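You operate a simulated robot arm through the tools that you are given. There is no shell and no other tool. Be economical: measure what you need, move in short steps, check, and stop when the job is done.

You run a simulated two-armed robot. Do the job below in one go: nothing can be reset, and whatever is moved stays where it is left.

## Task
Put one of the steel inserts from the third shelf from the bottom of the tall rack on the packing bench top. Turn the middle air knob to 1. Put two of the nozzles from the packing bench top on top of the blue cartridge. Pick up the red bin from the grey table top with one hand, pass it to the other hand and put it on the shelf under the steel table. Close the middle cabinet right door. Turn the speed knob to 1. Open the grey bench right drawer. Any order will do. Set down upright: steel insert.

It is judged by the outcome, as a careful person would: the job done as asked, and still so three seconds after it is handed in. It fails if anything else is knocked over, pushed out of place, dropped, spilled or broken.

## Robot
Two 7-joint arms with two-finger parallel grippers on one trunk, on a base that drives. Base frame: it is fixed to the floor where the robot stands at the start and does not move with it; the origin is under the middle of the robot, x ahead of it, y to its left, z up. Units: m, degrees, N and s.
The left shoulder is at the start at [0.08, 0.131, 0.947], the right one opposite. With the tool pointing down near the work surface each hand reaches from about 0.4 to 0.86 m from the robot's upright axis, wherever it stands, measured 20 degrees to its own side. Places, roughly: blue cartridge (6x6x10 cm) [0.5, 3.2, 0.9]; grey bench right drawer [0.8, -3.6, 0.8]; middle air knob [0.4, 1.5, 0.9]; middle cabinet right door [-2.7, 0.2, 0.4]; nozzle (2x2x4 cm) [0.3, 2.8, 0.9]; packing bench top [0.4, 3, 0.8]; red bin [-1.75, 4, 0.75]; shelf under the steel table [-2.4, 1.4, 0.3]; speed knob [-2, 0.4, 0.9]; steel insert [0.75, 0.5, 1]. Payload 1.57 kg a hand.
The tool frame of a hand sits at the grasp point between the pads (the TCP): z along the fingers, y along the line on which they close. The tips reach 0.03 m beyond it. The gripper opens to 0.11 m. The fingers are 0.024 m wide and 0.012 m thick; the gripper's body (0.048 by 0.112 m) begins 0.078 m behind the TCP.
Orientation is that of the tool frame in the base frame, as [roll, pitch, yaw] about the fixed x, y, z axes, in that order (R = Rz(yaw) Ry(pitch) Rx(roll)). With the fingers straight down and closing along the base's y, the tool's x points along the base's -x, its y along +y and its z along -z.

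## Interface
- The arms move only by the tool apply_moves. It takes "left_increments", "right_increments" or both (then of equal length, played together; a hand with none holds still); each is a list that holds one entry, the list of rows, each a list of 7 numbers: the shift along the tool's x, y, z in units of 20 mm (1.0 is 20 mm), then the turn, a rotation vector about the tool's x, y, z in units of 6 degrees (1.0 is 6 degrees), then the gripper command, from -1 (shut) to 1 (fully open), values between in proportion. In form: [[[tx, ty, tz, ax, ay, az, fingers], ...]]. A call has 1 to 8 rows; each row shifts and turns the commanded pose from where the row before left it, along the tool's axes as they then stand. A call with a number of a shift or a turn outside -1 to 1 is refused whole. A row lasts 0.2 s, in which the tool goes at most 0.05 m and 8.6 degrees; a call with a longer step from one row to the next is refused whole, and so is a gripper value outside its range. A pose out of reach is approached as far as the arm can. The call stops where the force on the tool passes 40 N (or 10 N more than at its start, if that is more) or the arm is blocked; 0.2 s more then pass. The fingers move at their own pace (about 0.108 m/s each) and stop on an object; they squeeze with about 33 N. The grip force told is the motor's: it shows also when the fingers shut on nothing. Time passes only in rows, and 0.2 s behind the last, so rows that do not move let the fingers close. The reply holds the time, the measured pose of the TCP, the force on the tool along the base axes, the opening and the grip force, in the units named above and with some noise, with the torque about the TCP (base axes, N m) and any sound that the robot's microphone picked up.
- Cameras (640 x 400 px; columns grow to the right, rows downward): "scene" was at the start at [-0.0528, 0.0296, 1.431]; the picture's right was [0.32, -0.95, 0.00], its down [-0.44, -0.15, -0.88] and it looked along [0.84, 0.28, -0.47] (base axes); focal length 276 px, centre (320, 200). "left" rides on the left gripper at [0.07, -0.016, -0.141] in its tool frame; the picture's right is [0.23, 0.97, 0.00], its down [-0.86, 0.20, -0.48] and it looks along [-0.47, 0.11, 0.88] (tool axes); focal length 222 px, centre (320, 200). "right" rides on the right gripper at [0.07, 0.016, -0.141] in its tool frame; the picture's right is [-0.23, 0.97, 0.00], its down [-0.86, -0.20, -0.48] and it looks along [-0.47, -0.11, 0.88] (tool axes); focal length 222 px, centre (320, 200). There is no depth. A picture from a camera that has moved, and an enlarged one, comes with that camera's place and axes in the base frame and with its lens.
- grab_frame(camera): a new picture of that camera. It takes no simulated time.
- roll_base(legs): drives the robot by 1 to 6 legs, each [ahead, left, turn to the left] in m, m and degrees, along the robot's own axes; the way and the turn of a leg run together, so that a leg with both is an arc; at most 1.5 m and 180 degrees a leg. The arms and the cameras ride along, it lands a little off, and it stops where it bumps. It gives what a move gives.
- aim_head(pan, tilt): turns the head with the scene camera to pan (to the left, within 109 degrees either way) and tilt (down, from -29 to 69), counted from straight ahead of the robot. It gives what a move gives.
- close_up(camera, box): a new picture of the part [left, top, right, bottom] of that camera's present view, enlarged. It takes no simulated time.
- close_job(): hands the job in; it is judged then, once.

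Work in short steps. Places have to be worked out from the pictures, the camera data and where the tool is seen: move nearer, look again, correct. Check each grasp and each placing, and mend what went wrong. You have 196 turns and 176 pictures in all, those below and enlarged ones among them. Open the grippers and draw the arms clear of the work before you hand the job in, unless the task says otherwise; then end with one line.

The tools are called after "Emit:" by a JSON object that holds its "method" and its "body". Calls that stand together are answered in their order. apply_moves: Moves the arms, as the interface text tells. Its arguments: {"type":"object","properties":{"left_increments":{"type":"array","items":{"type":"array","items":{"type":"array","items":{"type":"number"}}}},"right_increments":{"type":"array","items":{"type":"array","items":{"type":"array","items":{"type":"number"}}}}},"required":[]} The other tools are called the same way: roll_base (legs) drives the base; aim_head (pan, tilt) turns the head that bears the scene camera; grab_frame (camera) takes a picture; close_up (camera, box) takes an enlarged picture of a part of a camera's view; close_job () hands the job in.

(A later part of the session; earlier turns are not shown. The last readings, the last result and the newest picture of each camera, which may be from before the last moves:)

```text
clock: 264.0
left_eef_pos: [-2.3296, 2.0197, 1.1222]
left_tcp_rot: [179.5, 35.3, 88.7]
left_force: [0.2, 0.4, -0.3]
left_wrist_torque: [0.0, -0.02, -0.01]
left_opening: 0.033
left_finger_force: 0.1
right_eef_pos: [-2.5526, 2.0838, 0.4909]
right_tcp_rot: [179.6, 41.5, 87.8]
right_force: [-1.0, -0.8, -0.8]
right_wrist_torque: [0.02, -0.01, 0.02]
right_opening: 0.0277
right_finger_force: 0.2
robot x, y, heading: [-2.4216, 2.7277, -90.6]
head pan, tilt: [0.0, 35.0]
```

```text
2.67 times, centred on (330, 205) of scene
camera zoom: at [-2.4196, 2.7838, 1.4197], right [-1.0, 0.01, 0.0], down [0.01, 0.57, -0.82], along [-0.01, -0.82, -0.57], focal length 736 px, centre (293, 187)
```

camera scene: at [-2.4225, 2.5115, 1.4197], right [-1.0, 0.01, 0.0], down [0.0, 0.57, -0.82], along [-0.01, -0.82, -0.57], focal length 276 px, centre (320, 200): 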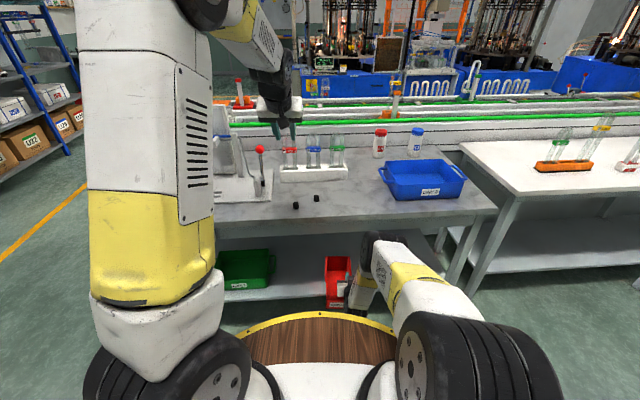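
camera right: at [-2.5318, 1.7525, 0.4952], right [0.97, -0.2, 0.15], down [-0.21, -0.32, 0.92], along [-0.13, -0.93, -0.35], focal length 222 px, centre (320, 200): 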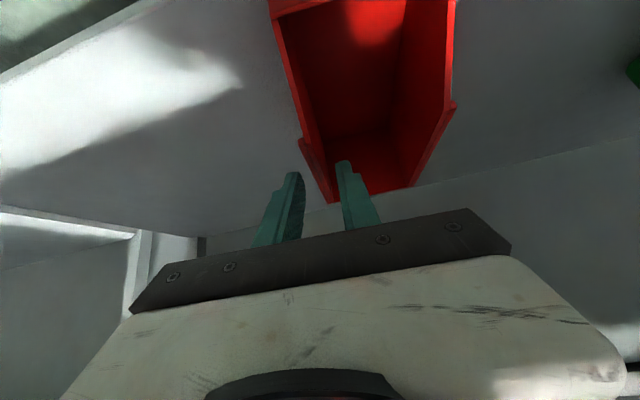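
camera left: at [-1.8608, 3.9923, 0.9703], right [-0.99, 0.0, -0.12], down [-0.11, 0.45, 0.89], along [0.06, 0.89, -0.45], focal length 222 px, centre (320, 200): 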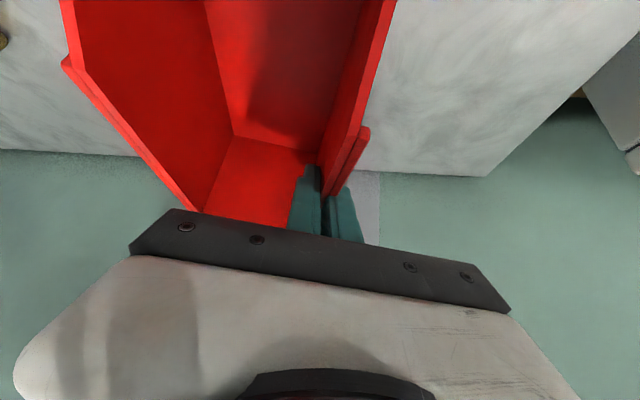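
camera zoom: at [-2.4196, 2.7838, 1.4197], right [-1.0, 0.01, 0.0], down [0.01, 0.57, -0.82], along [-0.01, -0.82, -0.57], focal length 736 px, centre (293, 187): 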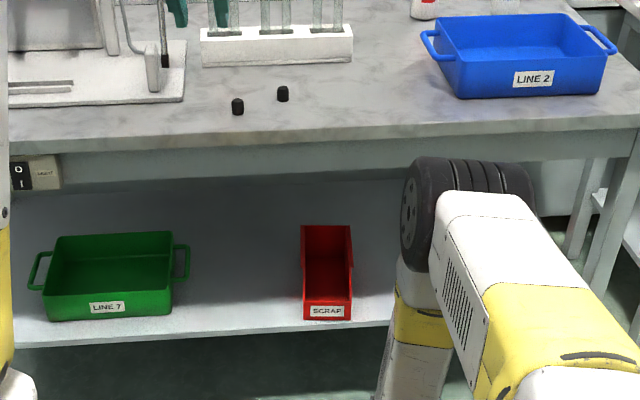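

The red bin stands on the shelf beside the green one. Next the speed knob and cabinet door: I raise the right hand and drive to the aisle facing -x.

Emit:
{"method": "apply_moves", "body": {"right_increments": [[[-0.663, 0, -0.749, 0, 0, 0, -0.5], [-0.663, 0, -0.749, 0, 0, 0, -0.5], [-0.663, 0, -0.749, 0, 0, 0, -0.5], [-0.663, 0, -0.749, 0, 0, 0, -0.5], [-0.663, 0, -0.749, 0, 0, 0, -0.5], [-0.663, 0, -0.749, 0, 0, 0, -0.5], [-0.663, 0, -0.749, 0, 0, 0, -0.5], [-0.663, 0, -0.749, 0, 0, 0, -0.5]]]}}

Emit:
{"method": "apply_moves", "body": {"right_increments": [[[-0.663, 0, -0.749, 0, 0, 0, -0.5], [-0.663, 0, -0.749, 0, 0, 0, -0.5], [-0.663, 0, -0.749, 0, 0, 0, -0.5], [-0.663, 0, -0.749, 0, 0, 0, -0.5], [-0.663, 0, -0.749, 0, 0, 0, -0.5], [-0.663, 0, -0.749, 0, 0, 0, -0.5], [-0.663, 0, -0.749, 0, 0, 0, -0.5], [-0.663, 0, -0.749, 0, 0, 0, -0.5]]]}}

Emit:
{"method": "apply_moves", "body": {"right_increments": [[[-0.663, -0.5, -0.749, 0, 0, 0, -0.5], [-0.663, -0.5, -0.749, 0, 0, 0, -0.5], [-0.663, -0.5, -0.749, 0, 0, 0, -0.5], [-0.663, -0.5, -0.749, 0, 0, 0, -0.5], [-0.663, -0.5, -0.749, 0, 0, 0, -0.5], [-0.663, -0.5, -0.749, 0, 0, 0, -0.5], [-0.663, -0.5, -0.749, 0, 0, 0, -0.5], [-0.663, -0.5, -0.749, 0, 0, 0, -0.5]]]}}

Emit:
{"method": "roll_base", "body": {"legs": [[0, 1.4, 0], [0, 0.5, 0], [0, 0, -90], [0, 1.4, 0], [0, 0.7, 0]]}}

Emit:
{"method": "aim_head", "body": {"pan": 0, "tilt": 22}}

Emit:
{"method": "grab_frame", "body": {"camera": "scene"}}

```text
clock: 265.8
left_eef_pos: [-2.3284, 2.0203, 1.1219]
left_tcp_rot: [179.5, 35.2, 88.7]
left_force: [0.3, -0.4, 0.1]
left_wrist_torque: [0.0, 0.0, 0.0]
left_opening: 0.033
left_finger_force: 0.0
right_eef_pos: [-2.5511, 2.082, 0.6512]
right_tcp_rot: [179.8, 41.3, 87.8]
right_force: [0.4, -0.6, 0.0]
right_wrist_torque: [0.02, -0.01, -0.01]
right_opening: 0.0278
right_finger_force: 0.0
robot x, y, heading: [-2.4197, 2.7318, -90.6]
head pan, tilt: [0.0, 35.0]
```

```text
clock: 267.6
left_eef_pos: [-2.3292, 2.0204, 1.1214]
left_tcp_rot: [179.5, 35.2, 88.7]
left_force: [0.4, -0.7, 0.1]
left_wrist_torque: [0.0, 0.01, 0.0]
left_opening: 0.0332
left_finger_force: 0.0
right_eef_pos: [-2.5535, 2.0822, 0.8126]
right_tcp_rot: [179.8, 41.4, 87.7]
right_force: [-0.6, -0.4, -1.1]
right_wrist_torque: [-0.03, 0.01, 0.02]
right_opening: 0.0275
right_finger_force: 0.1
robot x, y, heading: [-2.4227, 2.7304, -90.6]
head pan, tilt: [0.0, 35.0]
```

```text
clock: 269.4
left_eef_pos: [-2.3278, 2.0195, 1.1216]
left_tcp_rot: [179.4, 35.2, 88.8]
left_force: [-0.8, -0.2, 0.0]
left_wrist_torque: [0.02, -0.01, 0.01]
left_opening: 0.0329
left_finger_force: 0.1
right_eef_pos: [-2.6347, 2.0847, 0.9737]
right_tcp_rot: [179.7, 41.4, 87.7]
right_force: [-0.3, 0.3, 0.0]
right_wrist_torque: [-0.03, -0.01, -0.05]
right_opening: 0.0275
right_finger_force: 0.1
robot x, y, heading: [-2.4208, 2.7303, -90.7]
head pan, tilt: [0.0, 35.0]
```

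```text
clock: 292.8
left_eef_pos: [-1.2209, 0.5005, 1.1214]
left_tcp_rot: [179.6, 35.2, -0.4]
left_force: [-0.8, 0.1, 0.6]
left_wrist_torque: [0.01, -0.01, -0.01]
left_opening: 0.0331
left_finger_force: 0.2
right_eef_pos: [-1.1601, 0.8092, 0.9714]
right_tcp_rot: [179.7, 41.4, -1.3]
right_force: [0.3, 0.1, -0.2]
right_wrist_torque: [0.0, -0.02, 0.0]
right_opening: 0.0276
right_finger_force: 0.1
robot x, y, heading: [-0.5093, 0.6058, -179.7]
head pan, tilt: [0.0, 35.0]
```

```text
clock: 293.5
left_eef_pos: [-1.2223, 0.5019, 1.1213]
left_tcp_rot: [179.5, 35.3, -0.4]
left_force: [0.2, 0.6, -0.2]
left_wrist_torque: [0.02, 0.03, 0.02]
left_opening: 0.0329
left_finger_force: 0.0
right_eef_pos: [-1.1613, 0.8084, 0.9732]
right_tcp_rot: [179.8, 41.4, -1.3]
right_force: [0.7, -0.1, 0.3]
right_wrist_torque: [-0.04, 0.01, 0.01]
right_opening: 0.0273
right_finger_force: 0.1
robot x, y, heading: [-0.512, 0.604, -180.1]
head pan, tilt: [0.0, 22.0]
```

```text
43 pictures are left
camera scene: at [-0.463, 0.6048, 1.4403], right [0.0, 1.0, 0.0], down [0.38, 0.0, -0.93], along [-0.93, 0.0, -0.38], focal length 276 px, centre (320, 200)
```

scene: 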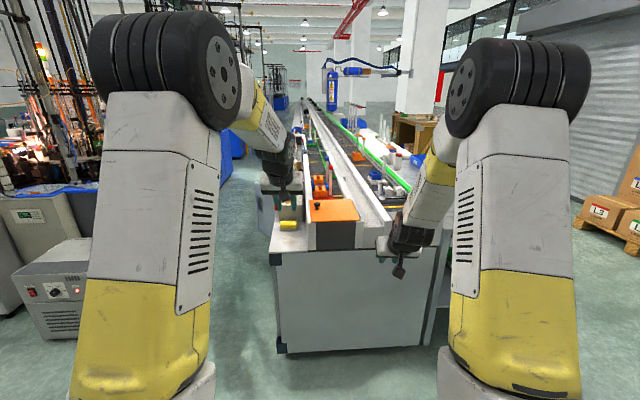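

The conveyor ends at x≈-1.7; the cabinets must be on its left (-y) side. I move to y≈-0.3 and look at that side.

Emit:
{"method": "roll_base", "body": {"legs": [[0, 0.9, 0]]}}

Emit:
{"method": "aim_head", "body": {"pan": -12, "tilt": 25}}

Emit:
{"method": "grab_frame", "body": {"camera": "scene"}}

```text
clock: 298.2
left_eef_pos: [-1.2222, -0.3774, 1.1218]
left_tcp_rot: [179.5, 35.3, -0.9]
left_force: [-0.6, 0.4, -0.1]
left_wrist_torque: [0.03, 0.02, -0.01]
left_opening: 0.033
left_finger_force: 0.0
right_eef_pos: [-1.1598, -0.0705, 0.9724]
right_tcp_rot: [179.7, 41.5, -1.8]
right_force: [0.1, 0.1, 0.4]
right_wrist_torque: [0.01, 0.03, 0.0]
right_opening: 0.0276
right_finger_force: 0.0
robot x, y, heading: [-0.509, -0.279, 179.7]
head pan, tilt: [0.0, 22.0]
```

```text
clock: 298.9
left_eef_pos: [-1.2213, -0.3758, 1.1213]
left_tcp_rot: [179.5, 35.1, -0.9]
left_force: [0.2, 0.8, -0.2]
left_wrist_torque: [0.01, 0.03, -0.01]
left_opening: 0.0328
left_finger_force: 0.0
right_eef_pos: [-1.1583, -0.0701, 0.9728]
right_tcp_rot: [179.7, 41.5, -1.9]
right_force: [-0.3, 0.7, -1.2]
right_wrist_torque: [0.0, 0.01, -0.03]
right_opening: 0.0276
right_finger_force: 0.0
robot x, y, heading: [-0.5122, -0.2816, 179.8]
head pan, tilt: [-12.0, 25.0]
```

```text
42 pictures are left
camera scene: at [-0.4608, -0.2603, 1.4355], right [0.21, 0.98, 0.0], down [0.41, -0.09, -0.91], along [-0.89, 0.19, -0.42], focal length 276 px, centre (320, 200)
```

scene: 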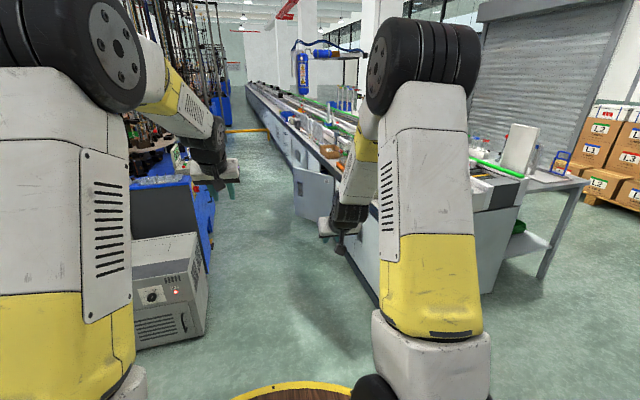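

A cabinet door stands open on the conveyor's -y side. I enlarge it.

Emit:
{"method": "close_up", "body": {"camera": "scene", "box": [220, 80, 380, 240]}}

```text
2.50 times, centred on (300, 160) of scene
camera zoom: at [-0.4608, -0.2603, 1.4355], right [0.21, 0.98, 0.0], down [0.41, -0.09, -0.91], along [-0.89, 0.19, -0.42], focal length 690 px, centre (370, 300)
```

zoom: 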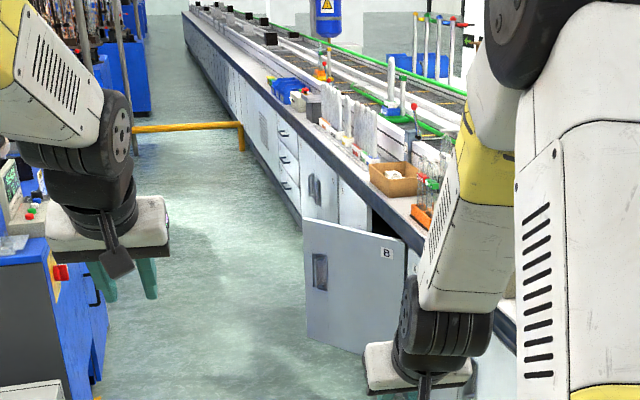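

Door geometry: hinge ≈[-2.565, 0.31], free end ≈[-2.86, 0.0], z 0.15–0.65, open ≈47°; it closes when pushed toward +y. I close and lower the right hand, then drive into the aisle.

Emit:
{"method": "apply_moves", "body": {"right_increments": [[[0.663, 0, 0.749, 0, 0, 0, -1], [0.663, 0, 0.749, 0, 0, 0, -1], [0.663, 0, 0.749, 0, 0, 0, -1], [0.663, 0, 0.749, 0, 0, 0, -1], [0.663, 0, 0.749, 0, 0, 0, -1], [0.663, 0, 0.749, 0, 0, 0, -1], [0.663, 0, 0.749, 0, 0, 0, -1], [0.663, 0, 0.749, 0, 0, 0, -1]]]}}

Emit:
{"method": "apply_moves", "body": {"right_increments": [[[0.663, 0, 0.749, 0, 0, 0, -1], [0.663, 0, 0.749, 0, 0, 0, -1], [0.663, 0, 0.749, 0, 0, 0, -1], [0.663, 0, 0.749, 0, 0, 0, -1], [0.663, 0, 0.749, 0, 0, 0, -1], [0.663, 0, 0.749, 0, 0, 0, -1], [0.663, 0, 0.749, 0, 0, 0, -1], [0.663, 0, 0.749, 0, 0, 0, -1]]]}}

Emit:
{"method": "apply_moves", "body": {"right_increments": [[[0.663, 0, 0.749, 0, 0, 0, -1], [0.663, 0, 0.749, 0, 0, 0, -1], [0.663, 0, 0.749, 0, 0, 0, -1], [0.663, 0, 0.749, 0, 0, 0, -1], [0.663, 0, 0.749, 0, 0, 0, -1], [0.663, 0, 0.749, 0, 0, 0, -1]]]}}

Emit:
{"method": "roll_base", "body": {"legs": [[1.2, 0.03, 0]]}}

Emit:
{"method": "aim_head", "body": {"pan": -15, "tilt": 35}}

Emit:
{"method": "grab_frame", "body": {"camera": "scene"}}

```text
clock: 300.7
left_eef_pos: [-1.2227, -0.3765, 1.1216]
left_tcp_rot: [179.5, 35.3, -0.9]
left_force: [0.7, -0.1, 0.2]
left_wrist_torque: [-0.01, 0.06, -0.02]
left_opening: 0.033
left_finger_force: 0.1
right_eef_pos: [-1.1584, -0.0706, 0.812]
right_tcp_rot: [179.7, 41.3, -1.8]
right_force: [-0.6, 0.4, 0.0]
right_wrist_torque: [0.01, 0.03, 0.0]
right_opening: 0.0
right_finger_force: 21.4
robot x, y, heading: [-0.5135, -0.2802, 179.6]
head pan, tilt: [-12.0, 25.0]
```

```text
clock: 302.5
left_eef_pos: [-1.2227, -0.3769, 1.1213]
left_tcp_rot: [179.5, 35.3, -0.9]
left_force: [-0.1, -0.1, 1.0]
left_wrist_torque: [0.0, 0.0, 0.01]
left_opening: 0.0328
left_finger_force: 0.0
right_eef_pos: [-1.1586, -0.0707, 0.6518]
right_tcp_rot: [179.7, 41.4, -1.8]
right_force: [0.0, -1.1, 0.0]
right_wrist_torque: [-0.01, -0.01, -0.02]
right_opening: 0.0
right_finger_force: 21.5
robot x, y, heading: [-0.5119, -0.2826, 179.6]
head pan, tilt: [-12.0, 25.0]
```

```text
clock: 303.9
left_eef_pos: [-1.2229, -0.3754, 1.1227]
left_tcp_rot: [179.5, 35.1, -1.0]
left_force: [0.1, -0.2, 0.4]
left_wrist_torque: [0.0, 0.0, 0.02]
left_opening: 0.0325
left_finger_force: 0.0
right_eef_pos: [-1.1592, -0.0715, 0.5317]
right_tcp_rot: [179.7, 41.4, -1.8]
right_force: [0.1, 0.4, 0.5]
right_wrist_torque: [0.02, -0.03, 0.01]
right_opening: 0.0001
right_finger_force: 21.5
robot x, y, heading: [-0.5086, -0.2799, 179.8]
head pan, tilt: [-12.0, 25.0]
```

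```text
clock: 310.0
left_eef_pos: [-2.4223, -0.4036, 1.1212]
left_tcp_rot: [179.5, 35.2, -0.7]
left_force: [0.4, 0.3, -0.4]
left_wrist_torque: [-0.01, 0.0, 0.01]
left_opening: 0.033
left_finger_force: 0.0
right_eef_pos: [-2.3605, -0.0979, 0.531]
right_tcp_rot: [179.7, 41.4, -1.6]
right_force: [0.0, 1.2, -0.4]
right_wrist_torque: [0.01, 0.0, -0.02]
right_opening: 0.0
right_finger_force: 21.3
robot x, y, heading: [-1.7127, -0.3037, 179.9]
head pan, tilt: [-12.0, 25.0]
```

```text
clock: 310.7
left_eef_pos: [-2.4236, -0.4041, 1.1214]
left_tcp_rot: [179.5, 35.2, -0.8]
left_force: [0.3, -0.4, 0.1]
left_wrist_torque: [0.02, 0.0, 0.0]
left_opening: 0.033
left_finger_force: 0.2
right_eef_pos: [-2.3601, -0.0975, 0.5314]
right_tcp_rot: [179.7, 41.4, -1.7]
right_force: [0.0, -0.2, -0.2]
right_wrist_torque: [0.0, -0.01, -0.02]
right_opening: 0.0001
right_finger_force: 21.1
robot x, y, heading: [-1.7147, -0.3043, 179.9]
head pan, tilt: [-15.0, 35.0]
```

```text
40 pictures are left
camera scene: at [-1.6562, -0.282, 1.4198], right [0.26, 0.97, 0.0], down [0.55, -0.15, -0.82], along [-0.79, 0.21, -0.57], focal length 276 px, centre (320, 200)
```

scene: 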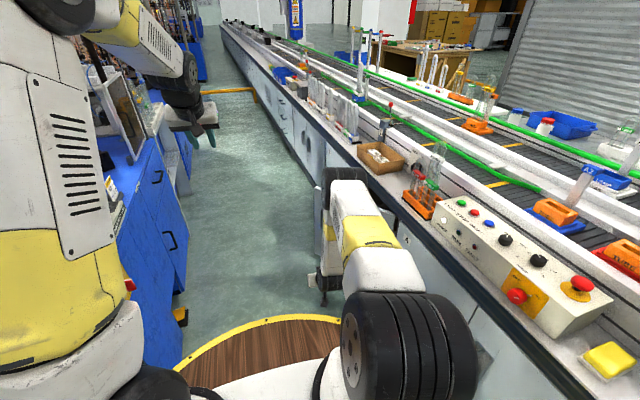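

The control panel with the speed knob is visible on the conveyor. First the door: I move on and turn 20° right so the right hand faces the door's outer side.

Emit:
{"method": "roll_base", "body": {"legs": [[0.4, 0.09, 0]]}}

Emit:
{"method": "grab_frame", "body": {"camera": "scene"}}

Emit:
{"method": "grab_frame", "body": {"camera": "right"}}

```text
clock: 313.3
left_eef_pos: [-2.8276, -0.4887, 1.1221]
left_tcp_rot: [179.6, 35.2, -0.9]
left_force: [0.0, -0.9, -0.2]
left_wrist_torque: [-0.02, 0.02, 0.0]
left_opening: 0.033
left_finger_force: 0.2
right_eef_pos: [-2.7622, -0.1826, 0.5316]
right_tcp_rot: [179.8, 41.5, -2.0]
right_force: [0.3, 0.1, 0.5]
right_wrist_torque: [0.0, -0.02, 0.01]
right_opening: 0.0
right_finger_force: 21.0
robot x, y, heading: [-2.1122, -0.3946, 179.6]
head pan, tilt: [-15.0, 35.0]
```

```text
39 pictures are left
camera scene: at [-2.0604, -0.3699, 1.4197], right [0.27, 0.96, 0.0], down [0.55, -0.15, -0.82], along [-0.79, 0.22, -0.57], focal length 276 px, centre (320, 200)
```

scene: 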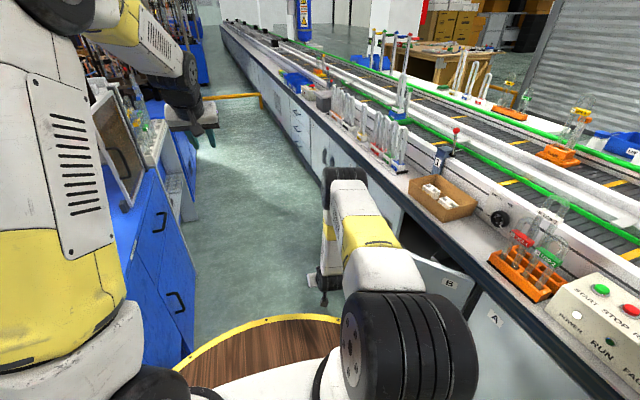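

```text
38 pictures are left
camera right: at [-2.618, -0.2049, 0.5918], right [-0.2, -0.97, 0.15], down [-0.32, 0.21, 0.92], along [-0.93, 0.14, -0.35], focal length 222 px, centre (320, 200)
```

right: 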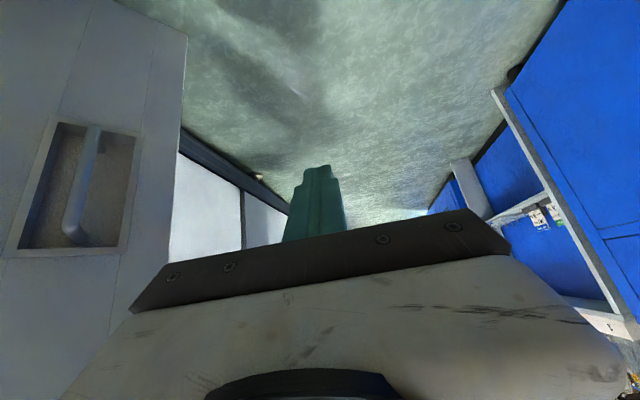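

Door free end confirmed at about [-2.84, 0.02]. To keep my elbow away from the worktop, I extend the arm and flatten the hand to push from farther away.

Emit:
{"method": "apply_moves", "body": {"right_increments": [[[-0.749, 0.3, 0.663, 0, -1, 0, -1], [-0.675, 0.3, 0.737, 0, -1, 0, -1], [-0.595, 0.3, 0.804, 0, -1, 0, -1], [-0.507, 0.3, 0.862, 0, -1, 0, -1], [-0.415, 0.3, 0.91, 0, 0, 0, -1], [-0.415, 0.3, 0.91, 0, 0, 0, -1], [-0.415, 0.3, 0.91, 0, 0, 0, -1], [-0.415, 0.3, 0.91, 0, 0, 0, -1]]]}}

Emit:
{"method": "roll_base", "body": {"legs": [[-0.12, 0, 0], [0, 0, -30]]}}

Emit:
{"method": "grab_frame", "body": {"camera": "right"}}

```text
clock: 315.1
left_eef_pos: [-2.8273, -0.4875, 1.1218]
left_tcp_rot: [179.5, 35.4, -1.0]
left_force: [0.0, -0.4, -0.8]
left_wrist_torque: [-0.04, 0.02, 0.0]
left_opening: 0.0333
left_finger_force: 0.0
right_eef_pos: [-2.9251, -0.2268, 0.5312]
right_tcp_rot: [179.4, 65.4, -2.3]
right_force: [-0.8, 0.5, 0.5]
right_wrist_torque: [-0.01, -0.03, -0.01]
right_opening: 0.0
right_finger_force: 21.5
robot x, y, heading: [-2.114, -0.3927, 179.4]
head pan, tilt: [-15.0, 35.0]
```

```text
clock: 317.8
left_eef_pos: [-2.6604, -0.1209, 1.1226]
left_tcp_rot: [179.4, 35.3, -31.0]
left_force: [0.3, 0.8, 0.4]
left_wrist_torque: [0.02, -0.02, -0.01]
left_opening: 0.0328
left_finger_force: 0.0
right_eef_pos: [-2.6144, 0.1562, 0.5321]
right_tcp_rot: [179.4, 65.4, -32.3]
right_force: [0.2, -0.7, -0.8]
right_wrist_torque: [0.01, 0.0, 0.01]
right_opening: 0.0002
right_finger_force: 20.9
robot x, y, heading: [-1.9942, -0.3923, 149.3]
head pan, tilt: [-15.0, 35.0]
```

```text
37 pictures are left
camera right: at [-2.4885, 0.0583, 0.5279], right [-0.59, -0.78, 0.21], down [0.17, 0.13, 0.98], along [-0.79, 0.62, 0.06], focal length 222 px, centre (320, 200)
```

right: 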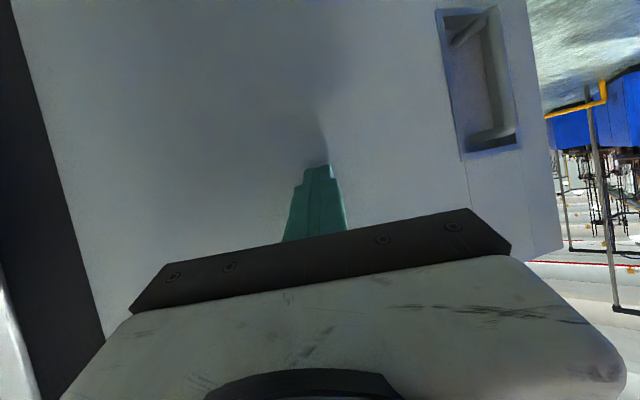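

The fingertips are near the door but close to the hinge. I shift the hand 12 cm left with the arm for better leverage, then push by driving ahead-right.

Emit:
{"method": "apply_moves", "body": {"right_increments": [[[0, 1, 0, 0, 0, 0, -1], [0, 1, 0, 0, 0, 0, -1], [0, 1, 0, 0, 0, 0, -1], [0, 1, 0, 0, 0, 0, -1], [0, 1, 0, 0, 0, 0, -1], [0, 1, 0, 0, 0, 0, -1], [0, 0, 0, 0, 0, 0, -1]]]}}

Emit:
{"method": "roll_base", "body": {"legs": [[0.13, -0.04, 0]]}}

Emit:
{"method": "grab_frame", "body": {"camera": "right"}}

```text
clock: 319.4
left_eef_pos: [-2.6607, -0.1195, 1.1214]
left_tcp_rot: [179.4, 35.3, -31.1]
left_force: [-0.4, -0.5, -0.4]
left_wrist_torque: [0.03, 0.0, 0.01]
left_opening: 0.0332
left_finger_force: 0.0
right_eef_pos: [-2.6767, 0.0551, 0.533]
right_tcp_rot: [179.4, 65.2, -32.2]
right_force: [-0.3, -0.3, 0.1]
right_wrist_torque: [0.02, 0.01, 0.05]
right_opening: 0.0
right_finger_force: 21.6
robot x, y, heading: [-1.9938, -0.3924, 149.4]
head pan, tilt: [-15.0, 35.0]
```

```text
clock: 320.7
left_eef_pos: [-2.7513, -0.0183, 1.1221]
left_tcp_rot: [179.4, 35.2, -31.2]
left_force: [-1.0, 0.2, 0.0]
left_wrist_torque: [0.05, 0.0, 0.03]
left_opening: 0.0332
left_finger_force: 0.2
right_eef_pos: [-2.7675, 0.1565, 0.5334]
right_tcp_rot: [179.4, 65.5, -32.3]
right_force: [-1.0, 0.7, -0.2]
right_wrist_torque: [0.03, 0.01, -0.02]
right_opening: 0.0
right_finger_force: 21.1
robot x, y, heading: [-2.0884, -0.2945, 149.6]
head pan, tilt: [-15.0, 35.0]
```

```text
36 pictures are left
camera right: at [-2.6429, 0.0579, 0.5288], right [-0.59, -0.78, 0.21], down [0.17, 0.13, 0.98], along [-0.79, 0.62, 0.06], focal length 222 px, centre (320, 200)
```

right: 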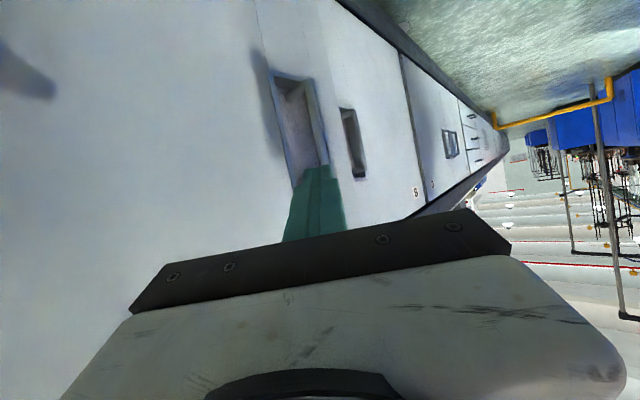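

The door has swung nearly closed. I push a bit more toward +y.

Emit:
{"method": "roll_base", "body": {"legs": [[0.045, -0.06, 0]]}}

Emit:
{"method": "grab_frame", "body": {"camera": "right"}}

```text
clock: 321.7
left_eef_pos: [-2.7604, 0.0557, 1.1227]
left_tcp_rot: [179.4, 35.2, -31.2]
left_force: [0.2, -1.1, -0.4]
left_wrist_torque: [-0.03, -0.01, -0.01]
left_opening: 0.0333
left_finger_force: 0.0
right_eef_pos: [-2.7762, 0.232, 0.5317]
right_tcp_rot: [179.5, 65.4, -32.5]
right_force: [-0.8, -1.4, 1.1]
right_wrist_torque: [-0.01, -0.03, -0.03]
right_opening: 0.0
right_finger_force: 21.5
robot x, y, heading: [-2.0964, -0.2199, 149.3]
head pan, tilt: [-15.0, 35.0]
```

```text
35 pictures are left
camera right: at [-2.6511, 0.1326, 0.5288], right [-0.59, -0.78, 0.21], down [0.17, 0.13, 0.98], along [-0.78, 0.62, 0.06], focal length 222 px, centre (320, 200)
```

right: 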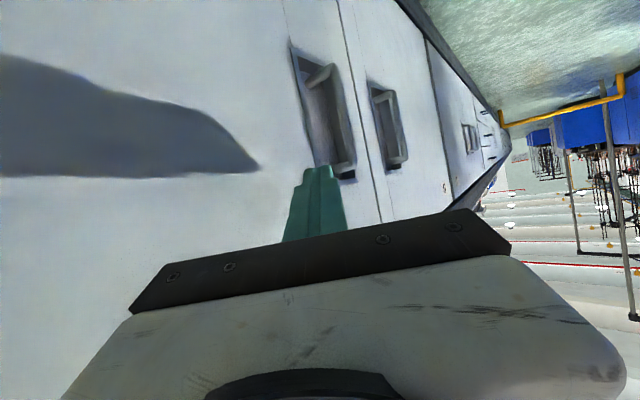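

The door looks flush. I press gently once more to make sure it is fully shut.

Emit:
{"method": "roll_base", "body": {"legs": [[0.02, -0.045, 0]]}}

Emit:
{"method": "grab_frame", "body": {"camera": "right"}}

```text
clock: 322.6
left_eef_pos: [-2.7569, 0.0819, 1.1213]
left_tcp_rot: [179.4, 35.1, -31.3]
left_force: [0.6, 0.2, 0.0]
left_wrist_torque: [-0.01, -0.01, -0.01]
left_opening: 0.0326
left_finger_force: 0.1
right_eef_pos: [-2.7744, 0.2499, 0.5319]
right_tcp_rot: [179.7, 65.3, -31.8]
right_force: [0.6, -1.8, 0.2]
right_wrist_torque: [0.02, 0.01, 0.01]
right_opening: 0.0
right_finger_force: 21.0
robot x, y, heading: [-2.0931, -0.1905, 149.4]
head pan, tilt: [-15.0, 35.0]
stopped in leg 1: the force on the tool passed its limit at 66 N (the readings are from after the stop); the commanded pose is now the measured one
```

```text
34 pictures are left
camera right: at [-2.6481, 0.1534, 0.5278], right [-0.59, -0.78, 0.21], down [0.17, 0.13, 0.98], along [-0.79, 0.61, 0.06], focal length 222 px, centre (320, 200)
```

right: 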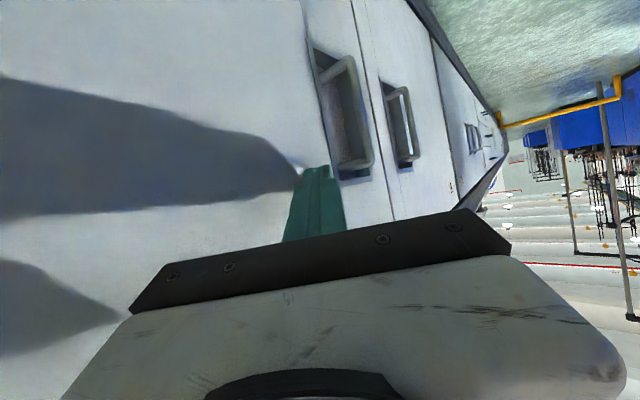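

The door is firmly shut (contact force stop). I back off and look at the control panel with the head.

Emit:
{"method": "roll_base", "body": {"legs": [[-0.1, 0.12, 0]]}}

Emit:
{"method": "aim_head", "body": {"pan": -75, "tilt": 35}}

Emit:
{"method": "grab_frame", "body": {"camera": "scene"}}

```text
clock: 324.0
left_eef_pos: [-2.7329, -0.0735, 1.1219]
left_tcp_rot: [179.5, 35.3, -31.2]
left_force: [-0.3, -0.2, -0.7]
left_wrist_torque: [0.01, 0.05, 0.02]
left_opening: 0.0329
left_finger_force: 0.0
right_eef_pos: [-2.7493, 0.0957, 0.5319]
right_tcp_rot: [179.5, 65.3, -31.7]
right_force: [0.2, -0.9, 0.2]
right_wrist_torque: [-0.03, 0.03, 0.01]
right_opening: 0.0
right_finger_force: 20.8
robot x, y, heading: [-2.0697, -0.3452, 149.2]
head pan, tilt: [-15.0, 35.0]
```

```text
clock: 325.3
left_eef_pos: [-2.7318, -0.0722, 1.1213]
left_tcp_rot: [179.5, 35.2, -31.2]
left_force: [-0.8, 0.5, -0.4]
left_wrist_torque: [-0.01, 0.03, 0.05]
left_opening: 0.0329
left_finger_force: 0.0
right_eef_pos: [-2.7482, 0.0967, 0.532]
right_tcp_rot: [179.6, 65.3, -31.6]
right_force: [0.0, -1.6, 0.4]
right_wrist_torque: [-0.02, 0.04, 0.01]
right_opening: 0.0
right_finger_force: 21.3
robot x, y, heading: [-2.0693, -0.3477, 149.5]
head pan, tilt: [-75.0, 35.0]
```

```text
33 pictures are left
camera scene: at [-1.924, -0.3327, 1.4197], right [0.96, -0.27, 0.0], down [-0.15, -0.55, -0.82], along [0.22, 0.79, -0.57], focal length 276 px, centre (320, 200)
```

scene: 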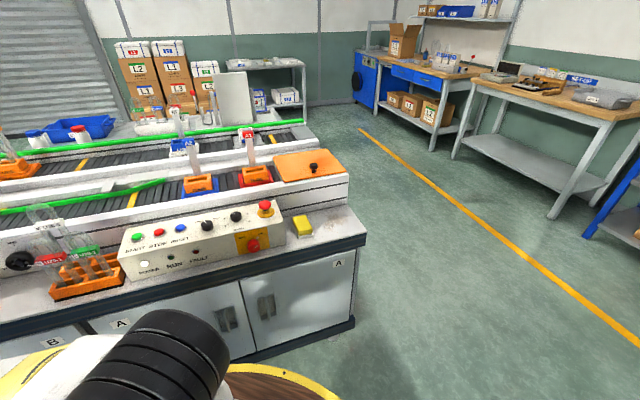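

Clear view of the panel. I enlarge it, including the knob further left on the conveyor frame.

Emit:
{"method": "close_up", "body": {"camera": "scene", "box": [110, 185, 310, 290]}}

Emit:
{"method": "aim_head", "body": {"pan": -55, "tilt": 35}}

Emit:
{"method": "close_up", "body": {"camera": "scene", "box": [60, 170, 300, 320]}}

```text
3.20 times, centred on (210, 238) of scene
camera zoom: at [-1.924, -0.3327, 1.4197], right [0.96, -0.27, 0.0], down [-0.15, -0.55, -0.82], along [0.22, 0.79, -0.57], focal length 883 px, centre (672, 80)
```

zoom: 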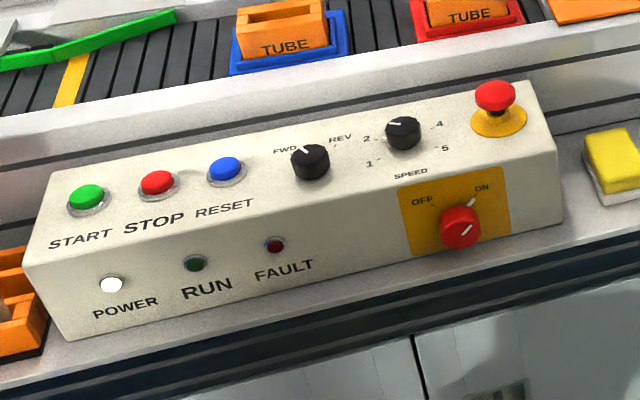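

```text
clock: 326.1
left_eef_pos: [-2.733, -0.0736, 1.1204]
left_tcp_rot: [179.5, 35.2, -31.2]
left_force: [0.3, -0.3, -0.1]
left_wrist_torque: [-0.01, 0.01, 0.01]
left_opening: 0.0331
left_finger_force: 0.0
right_eef_pos: [-2.749, 0.0969, 0.5313]
right_tcp_rot: [179.6, 65.4, -31.7]
right_force: [0.0, 0.5, 0.8]
right_wrist_torque: [0.01, -0.01, 0.01]
right_opening: 0.0005
right_finger_force: 20.7
robot x, y, heading: [-2.0715, -0.3499, 149.3]
head pan, tilt: [-55.0, 35.0]
```

```text
2.67 times, centred on (180, 245) of scene
camera zoom: at [-1.9543, -0.3299, 1.4197], right [1.0, 0.08, 0.0], down [0.05, -0.57, -0.82], along [-0.06, 0.82, -0.57], focal length 736 px, centre (693, 80)
```

zoom: 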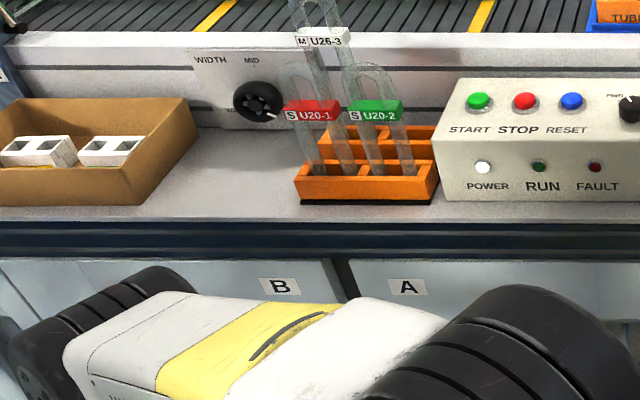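

The speed knob is on the sloped console, pointer about at 2; "1" is 60° further counter-clockwise. I raise and retract the right hand so I can turn to face the console and use the left hand.

Emit:
{"method": "apply_moves", "body": {"right_increments": [[[-0.66, 0, -0.96, 0, 0, 0, -1], [-0.66, 0, -0.96, 0, 0, 0, -1], [-0.66, 0, -0.96, 0, 0, 0, -1], [-0.66, 0, -0.96, 0, 0, 0, -1], [-0.66, 0, -0.96, 0, 0, 0, -1], [-0.66, 0, -0.96, 0, 0, 0, -1], [-0.66, 0, -0.96, 0, 0, 0, -1], [-0.66, 0, -0.96, 0, 0, 0, -1]]]}}

Emit:
{"method": "apply_moves", "body": {"right_increments": [[[-0.66, -0.5, -0.96, 0, 0, 0, -1], [-0.66, -0.5, -0.96, 0, 0, 0, -1], [-0.66, -0.5, -0.96, 0, 0, 0, -1], [-0.66, -0.5, -0.96, 0, 0, 0, -1], [-0.66, -0.5, -0.96, 0, 0, 0, -1], [-0.66, -0.5, -0.96, 0, 0, 0, -1], [-0.66, -0.5, -0.96, 0, 0, 0, -1], [-0.66, -0.5, -0.96, 0, 0, 0, -1]]]}}

Emit:
{"method": "apply_moves", "body": {"right_increments": [[[-0.66, -0.7, -0.96, 0, 0, 0, -1], [-0.66, -0.7, -0.96, 0, 0, 0, -1], [-0.66, -0.7, -0.96, 0, 0, 0, -1], [-0.66, -0.7, -0.96, 0, 0, 0, -1], [-0.66, -0.7, -0.96, 0, 0, 0, -1], [-0.66, -0.7, -0.96, 0, 0, 0, -1], [-0.66, -0.7, -0.96, 0, 0, 0, -1], [0, 0, 0, 0, 0, 0, -1]]]}}

```text
clock: 327.9
left_eef_pos: [-2.7319, -0.0726, 1.121]
left_tcp_rot: [179.5, 35.3, -31.2]
left_force: [0.3, 0.1, -0.3]
left_wrist_torque: [-0.01, 0.02, 0.01]
left_opening: 0.033
left_finger_force: 0.1
right_eef_pos: [-2.6686, 0.0474, 0.6913]
right_tcp_rot: [179.6, 65.2, -31.6]
right_force: [0.4, -0.3, -0.1]
right_wrist_torque: [-0.01, -0.01, -0.01]
right_opening: 0.0
right_finger_force: 21.3
robot x, y, heading: [-2.0673, -0.3466, 149.4]
head pan, tilt: [-55.0, 35.0]
```

```text
clock: 329.7
left_eef_pos: [-2.7328, -0.0726, 1.1217]
left_tcp_rot: [179.5, 35.2, -31.2]
left_force: [-0.5, -0.4, -0.1]
left_wrist_torque: [-0.01, -0.02, -0.01]
left_opening: 0.033
left_finger_force: 0.2
right_eef_pos: [-2.5437, 0.0651, 0.8518]
right_tcp_rot: [179.6, 65.3, -31.7]
right_force: [-0.3, -0.6, -0.7]
right_wrist_torque: [0.0, 0.0, -0.01]
right_opening: 0.0002
right_finger_force: 21.3
robot x, y, heading: [-2.0659, -0.346, 149.5]
head pan, tilt: [-55.0, 35.0]
```

```text
clock: 331.5
left_eef_pos: [-2.7325, -0.0723, 1.1215]
left_tcp_rot: [179.5, 35.2, -31.3]
left_force: [0.6, -0.2, 0.2]
left_wrist_torque: [-0.04, 0.0, 0.01]
left_opening: 0.0329
left_finger_force: 0.1
right_eef_pos: [-2.4607, 0.1364, 0.9859]
right_tcp_rot: [179.5, 65.3, -31.7]
right_force: [-0.5, 0.0, -0.2]
right_wrist_torque: [0.01, 0.0, -0.02]
right_opening: 0.0
right_finger_force: 21.4
right hand out of reach, approached as far as the arm can: row 4, 5, 6, 7
robot x, y, heading: [-2.0717, -0.3472, 149.3]
head pan, tilt: [-55.0, 35.0]
```

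I drive out of the aisle end, turn to face +y there, then strafe left so the left hand comes over the console.

Emit:
{"method": "roll_base", "body": {"legs": [[-0.796, -0.46, 0], [0, 0, -59.3], [0, 0.7, 0]]}}

Emit:
{"method": "aim_head", "body": {"pan": 0, "tilt": 40}}

Emit:
{"method": "grab_frame", "body": {"camera": "scene"}}

Emit:
{"method": "grab_frame", "body": {"camera": "left"}}

```text
clock: 342.5
left_eef_pos: [-1.9623, 0.3463, 1.1213]
left_tcp_rot: [179.4, 35.2, -90.1]
left_force: [-1.0, -0.4, 0.3]
left_wrist_torque: [-0.01, 0.02, 0.02]
left_opening: 0.0329
left_finger_force: 0.0
right_eef_pos: [-1.6417, 0.2231, 0.9857]
right_tcp_rot: [179.6, 65.2, -90.4]
right_force: [-0.4, 0.0, 0.4]
right_wrist_torque: [0.01, 0.05, 0.0]
right_opening: 0.0
right_finger_force: 21.3
robot x, y, heading: [-1.8546, -0.3667, 90.6]
head pan, tilt: [-55.0, 35.0]
```

```text
clock: 343.7
left_eef_pos: [-1.9615, 0.3462, 1.1211]
left_tcp_rot: [179.4, 35.1, -90.0]
left_force: [-0.8, -0.3, 0.3]
left_wrist_torque: [0.03, -0.03, 0.0]
left_opening: 0.033
left_finger_force: 0.1
right_eef_pos: [-1.6416, 0.2227, 0.986]
right_tcp_rot: [179.6, 65.1, -90.5]
right_force: [0.3, 0.2, 1.1]
right_wrist_torque: [0.01, -0.01, -0.01]
right_opening: 0.0001
right_finger_force: 21.3
robot x, y, heading: [-1.8568, -0.3618, 90.9]
head pan, tilt: [0.0, 40.0]
```

```text
30 pictures are left
camera scene: at [-1.8516, -0.4183, 1.4122], right [1.0, 0.01, 0.0], down [0.01, -0.64, -0.77], along [-0.01, 0.77, -0.64], focal length 276 px, centre (320, 200)
```

scene: 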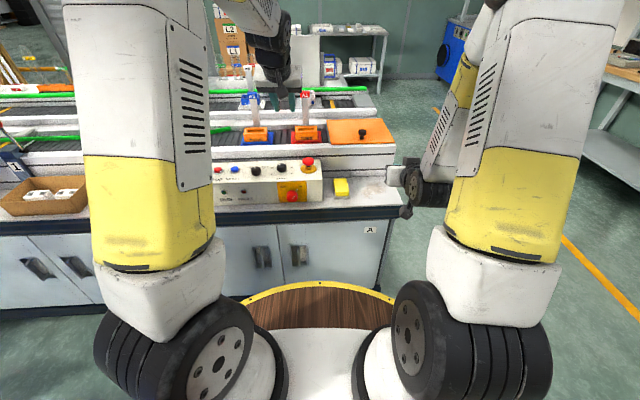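

```text
29 pictures are left
camera left: at [-1.9431, 0.2079, 1.1954], right [-0.97, -0.19, -0.12], down [-0.19, 0.42, 0.89], along [-0.12, 0.89, -0.45], focal length 222 px, centre (320, 200)
```

left: 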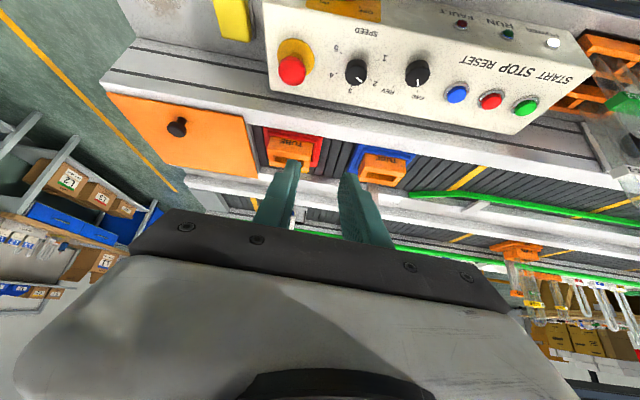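

Speed knob triangulates to [-2.00, 0.413], top z≈0.87 on a nearly level face at z≈0.853. I turn the left hand straight down and move over the knob.

Emit:
{"method": "apply_moves", "body": {"left_increments": [[[0, 0, 0, 0, 1, 0, -0.1], [0, 0, 0, 0, 1, 0, -0.1], [0, 0, 0, 0, 1, 0, -0.1], [0, 0, 0, 0, 1, 0, -0.1], [0, 0, 0, 0, 1, 0, -0.1], [0, 0, 0, 0, 0.85, 0, -0.1], [0, 0, 0, 0, 0, 0, -0.1]]]}}

Emit:
{"method": "apply_moves", "body": {"left_increments": [[[-0.7, 0.4, 1, 0, 0, 0.9, -0.1], [-0.7, 0.4, 1, 0, 0, 0.9, -0.1], [-0.7, 0.4, 1, 0, 0, 0.9, -0.1], [-0.7, 0.4, 1, 0, 0, 0.9, -0.1], [-0.7, 0.3, 1, 0, 0, 0.9, -0.1], [0, 0, 0, 0, 0, 0, -0.1]]]}}

Emit:
{"method": "grab_frame", "body": {"camera": "left"}}

```text
clock: 345.3
left_eef_pos: [-1.9609, 0.3454, 1.1219]
left_tcp_rot: [179.6, 0.1, -89.8]
left_force: [0.0, 0.3, 0.0]
left_wrist_torque: [0.01, 0.0, 0.0]
left_opening: 0.0496
left_finger_force: 0.0
right_eef_pos: [-1.642, 0.2218, 0.9849]
right_tcp_rot: [179.6, 65.2, -90.5]
right_force: [0.2, 0.4, 0.8]
right_wrist_torque: [0.0, 0.0, 0.01]
right_opening: 0.0
right_finger_force: 21.0
robot x, y, heading: [-1.8533, -0.3631, 90.5]
head pan, tilt: [0.0, 40.0]
```

```text
clock: 346.7
left_eef_pos: [-1.9874, 0.4215, 1.021]
left_tcp_rot: [179.5, -0.1, -116.8]
left_force: [-0.1, 0.7, 0.1]
left_wrist_torque: [0.0, 0.03, 0.01]
left_opening: 0.0495
left_finger_force: 0.0
right_eef_pos: [-1.6412, 0.2219, 0.9855]
right_tcp_rot: [179.6, 65.3, -90.5]
right_force: [-0.2, -0.3, 0.8]
right_wrist_torque: [-0.02, 0.0, -0.04]
right_opening: 0.0001
right_finger_force: 21.5
robot x, y, heading: [-1.855, -0.3688, 90.6]
head pan, tilt: [0.0, 40.0]
```

```text
28 pictures are left
camera left: at [-2.002, 0.3511, 1.1619], right [-0.97, 0.24, 0.01], down [0.21, 0.85, 0.48], along [0.11, 0.47, -0.88], focal length 222 px, centre (320, 200)
```

left: 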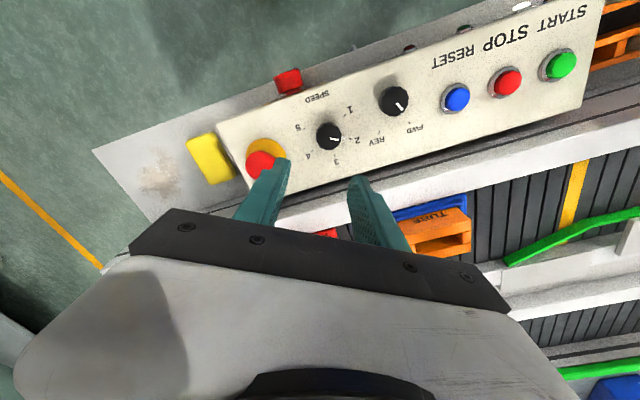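

Knob centred at about [-1.999, 0.417]; the emergency button is 2 cm clear of the finger. I lower onto the knob and close.

Emit:
{"method": "apply_moves", "body": {"left_increments": [[[0.067, 0.062, 0.943, 0, 0, 0, -0.1], [0.067, 0.062, 0.943, 0, 0, 0, -0.1], [0.067, 0.062, 0.943, 0, 0, 0, -0.1], [0.067, 0.062, 0.943, 0, 0, 0, -0.1], [0.067, 0.062, 0.943, 0, 0, 0, -0.1], [0.067, 0.062, 0.943, 0, 0, 0, -0.1], [0.067, 0.062, 0.943, 0, 0, 0, -0.1], [0, 0, 0, 0, 0, 0, -0.1]]]}}

Emit:
{"method": "apply_moves", "body": {"left_increments": [[[0, 0, 0, 0, 0, 0, -1], [0, 0, 0, 0, 0, 0, -1], [0, 0, 0, 0, 0, 0, -1]]]}}

Emit:
{"method": "grab_frame", "body": {"camera": "left"}}

```text
clock: 348.5
left_eef_pos: [-2.0001, 0.4182, 0.8897]
left_tcp_rot: [179.5, -0.1, -116.8]
left_force: [-0.1, 0.5, -0.6]
left_wrist_torque: [0.0, -0.02, 0.01]
left_opening: 0.0498
left_finger_force: 0.0
right_eef_pos: [-1.6417, 0.2223, 0.9854]
right_tcp_rot: [179.6, 65.2, -90.5]
right_force: [0.1, 0.0, 0.7]
right_wrist_torque: [-0.02, -0.01, 0.01]
right_opening: 0.0
right_finger_force: 21.2
robot x, y, heading: [-1.852, -0.3651, 90.7]
head pan, tilt: [0.0, 40.0]
```

```text
clock: 349.3
left_eef_pos: [-2.0002, 0.4179, 0.8882]
left_tcp_rot: [179.6, 0.0, -116.7]
left_force: [-7.9, 6.5, -3.0]
left_wrist_torque: [0.44, 0.18, 0.0]
left_opening: 0.0323
left_finger_force: 40.4
right_eef_pos: [-1.6412, 0.2231, 0.9853]
right_tcp_rot: [179.6, 65.3, -90.6]
right_force: [0.2, 0.5, -0.4]
right_wrist_torque: [0.05, 0.01, -0.02]
right_opening: 0.0
right_finger_force: 21.0
robot x, y, heading: [-1.8548, -0.3627, 90.7]
head pan, tilt: [0.0, 40.0]
```

```text
27 pictures are left
camera left: at [-2.0158, 0.3481, 1.0291], right [-0.97, 0.24, 0.01], down [0.21, 0.85, 0.48], along [0.1, 0.47, -0.88], focal length 222 px, centre (320, 200)
```

left: 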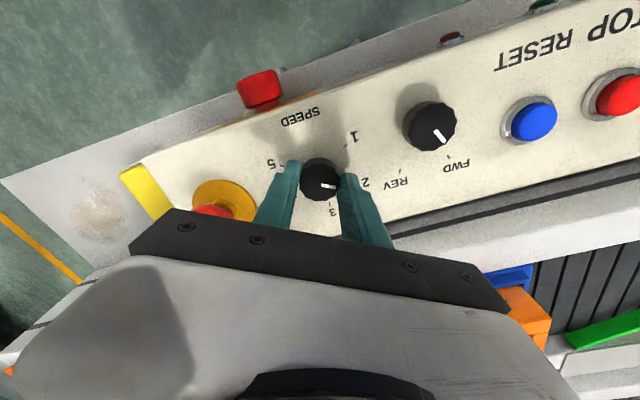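

Gripped (32 mm); the pointer is at 2. I turn it 60° counter-clockwise (from above).

Emit:
{"method": "apply_moves", "body": {"left_increments": [[[0, 0, 0, 0, 0, -1, -1], [0, 0, 0, 0, 0, -1, -1], [0, 0, 0, 0, 0, -1, -1], [0, 0, 0, 0, 0, -1, -1], [0, 0, 0, 0, 0, -1, -1], [0, 0, 0, 0, 0, 0, -1]]]}}

Emit:
{"method": "apply_moves", "body": {"left_increments": [[[0, 0, 0, 0, 0, -1, -1], [0, 0, 0, 0, 0, -1, -1], [0, 0, 0, 0, 0, -1, -1], [0, 0, 0, 0, 0, -1, -1], [0, 0, 0, 0, 0, -1, -1], [0, 0, 0, 0, 0, 0, -1]]]}}

Emit:
{"method": "grab_frame", "body": {"camera": "left"}}

```text
clock: 350.7
left_eef_pos: [-1.9993, 0.417, 0.8894]
left_tcp_rot: [179.5, 0.2, -86.7]
left_force: [-11.0, 10.7, -3.6]
left_wrist_torque: [0.07, 0.3, 0.04]
left_opening: 0.0324
left_finger_force: 40.4
right_eef_pos: [-1.6422, 0.223, 0.9853]
right_tcp_rot: [179.6, 65.2, -90.4]
right_force: [-1.1, -0.2, -0.5]
right_wrist_torque: [0.04, 0.0, -0.02]
right_opening: 0.0
right_finger_force: 20.8
robot x, y, heading: [-1.8547, -0.3613, 91.0]
head pan, tilt: [0.0, 40.0]
```

```text
clock: 352.1
left_eef_pos: [-1.9978, 0.4177, 0.8882]
left_tcp_rot: [179.7, 0.3, -56.7]
left_force: [-7.2, 12.4, -4.0]
left_wrist_torque: [0.24, 0.07, -0.25]
left_opening: 0.0325
left_finger_force: 40.9
right_eef_pos: [-1.6426, 0.2226, 0.9863]
right_tcp_rot: [179.5, 65.1, -90.4]
right_force: [-1.2, 0.7, 0.0]
right_wrist_torque: [0.0, 0.0, 0.0]
right_opening: 0.0001
right_finger_force: 21.5
robot x, y, heading: [-1.8562, -0.3642, 90.8]
head pan, tilt: [0.0, 40.0]
```

```text
26 pictures are left
camera left: at [-1.945, 0.3683, 1.0289], right [-0.69, -0.72, 0.0], down [-0.63, 0.6, 0.48], along [-0.35, 0.33, -0.87], focal length 222 px, centre (320, 200)
```

left: 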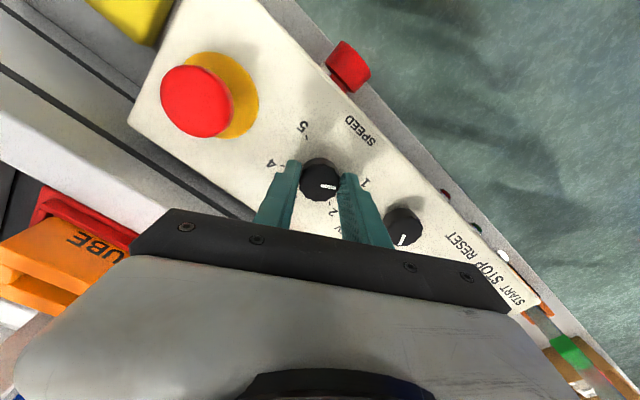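

The pointer now lines up with "1" exactly as it did with "2" before. I release and rise.

Emit:
{"method": "apply_moves", "body": {"left_increments": [[[0, 0, 0, 0, 0, 0, -0.1], [0, 0, 0, 0, 0, 0, -0.1], [0, 0, -0.5, 0, 0, 0, -0.1], [0, 0, -1, 0, 0, 0, -0.1], [0, 0, -1, 0, 0, 0, -0.1], [0, 0, -1, 0, 0, 0, -0.1], [0, 0, -1, 0, 0, 0, -0.1], [0, 0, -1, 0, 0, 0, -0.1]]]}}

Emit:
{"method": "close_up", "body": {"camera": "left", "box": [220, 60, 420, 185]}}

```text
clock: 353.9
left_eef_pos: [-1.9978, 0.4186, 0.9986]
left_tcp_rot: [179.7, 0.4, -56.8]
left_force: [-0.7, 0.1, 0.0]
left_wrist_torque: [0.0, -0.01, -0.02]
left_opening: 0.0494
left_finger_force: 0.0
right_eef_pos: [-1.6418, 0.2229, 0.9859]
right_tcp_rot: [179.7, 65.2, -90.5]
right_force: [0.0, 0.3, -0.1]
right_wrist_torque: [0.02, -0.01, 0.02]
right_opening: 0.0001
right_finger_force: 21.4
robot x, y, heading: [-1.8524, -0.3629, 90.9]
head pan, tilt: [0.0, 40.0]
```

```text
3.20 times, centred on (320, 122) of left
camera zoom: at [-1.945, 0.3671, 1.1389], right [-0.69, -0.72, 0.0], down [-0.63, 0.61, 0.48], along [-0.35, 0.33, -0.87], focal length 711 px, centre (320, 448)
```

zoom: 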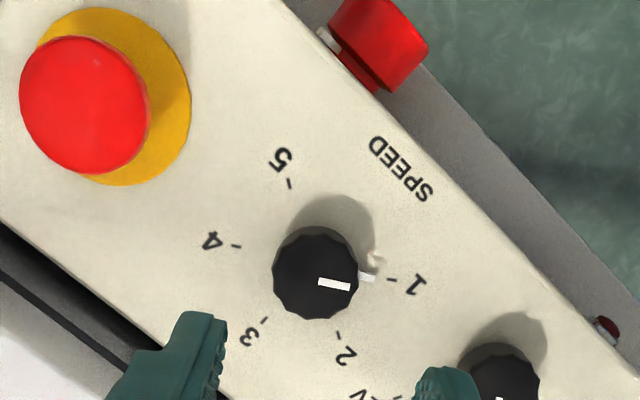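

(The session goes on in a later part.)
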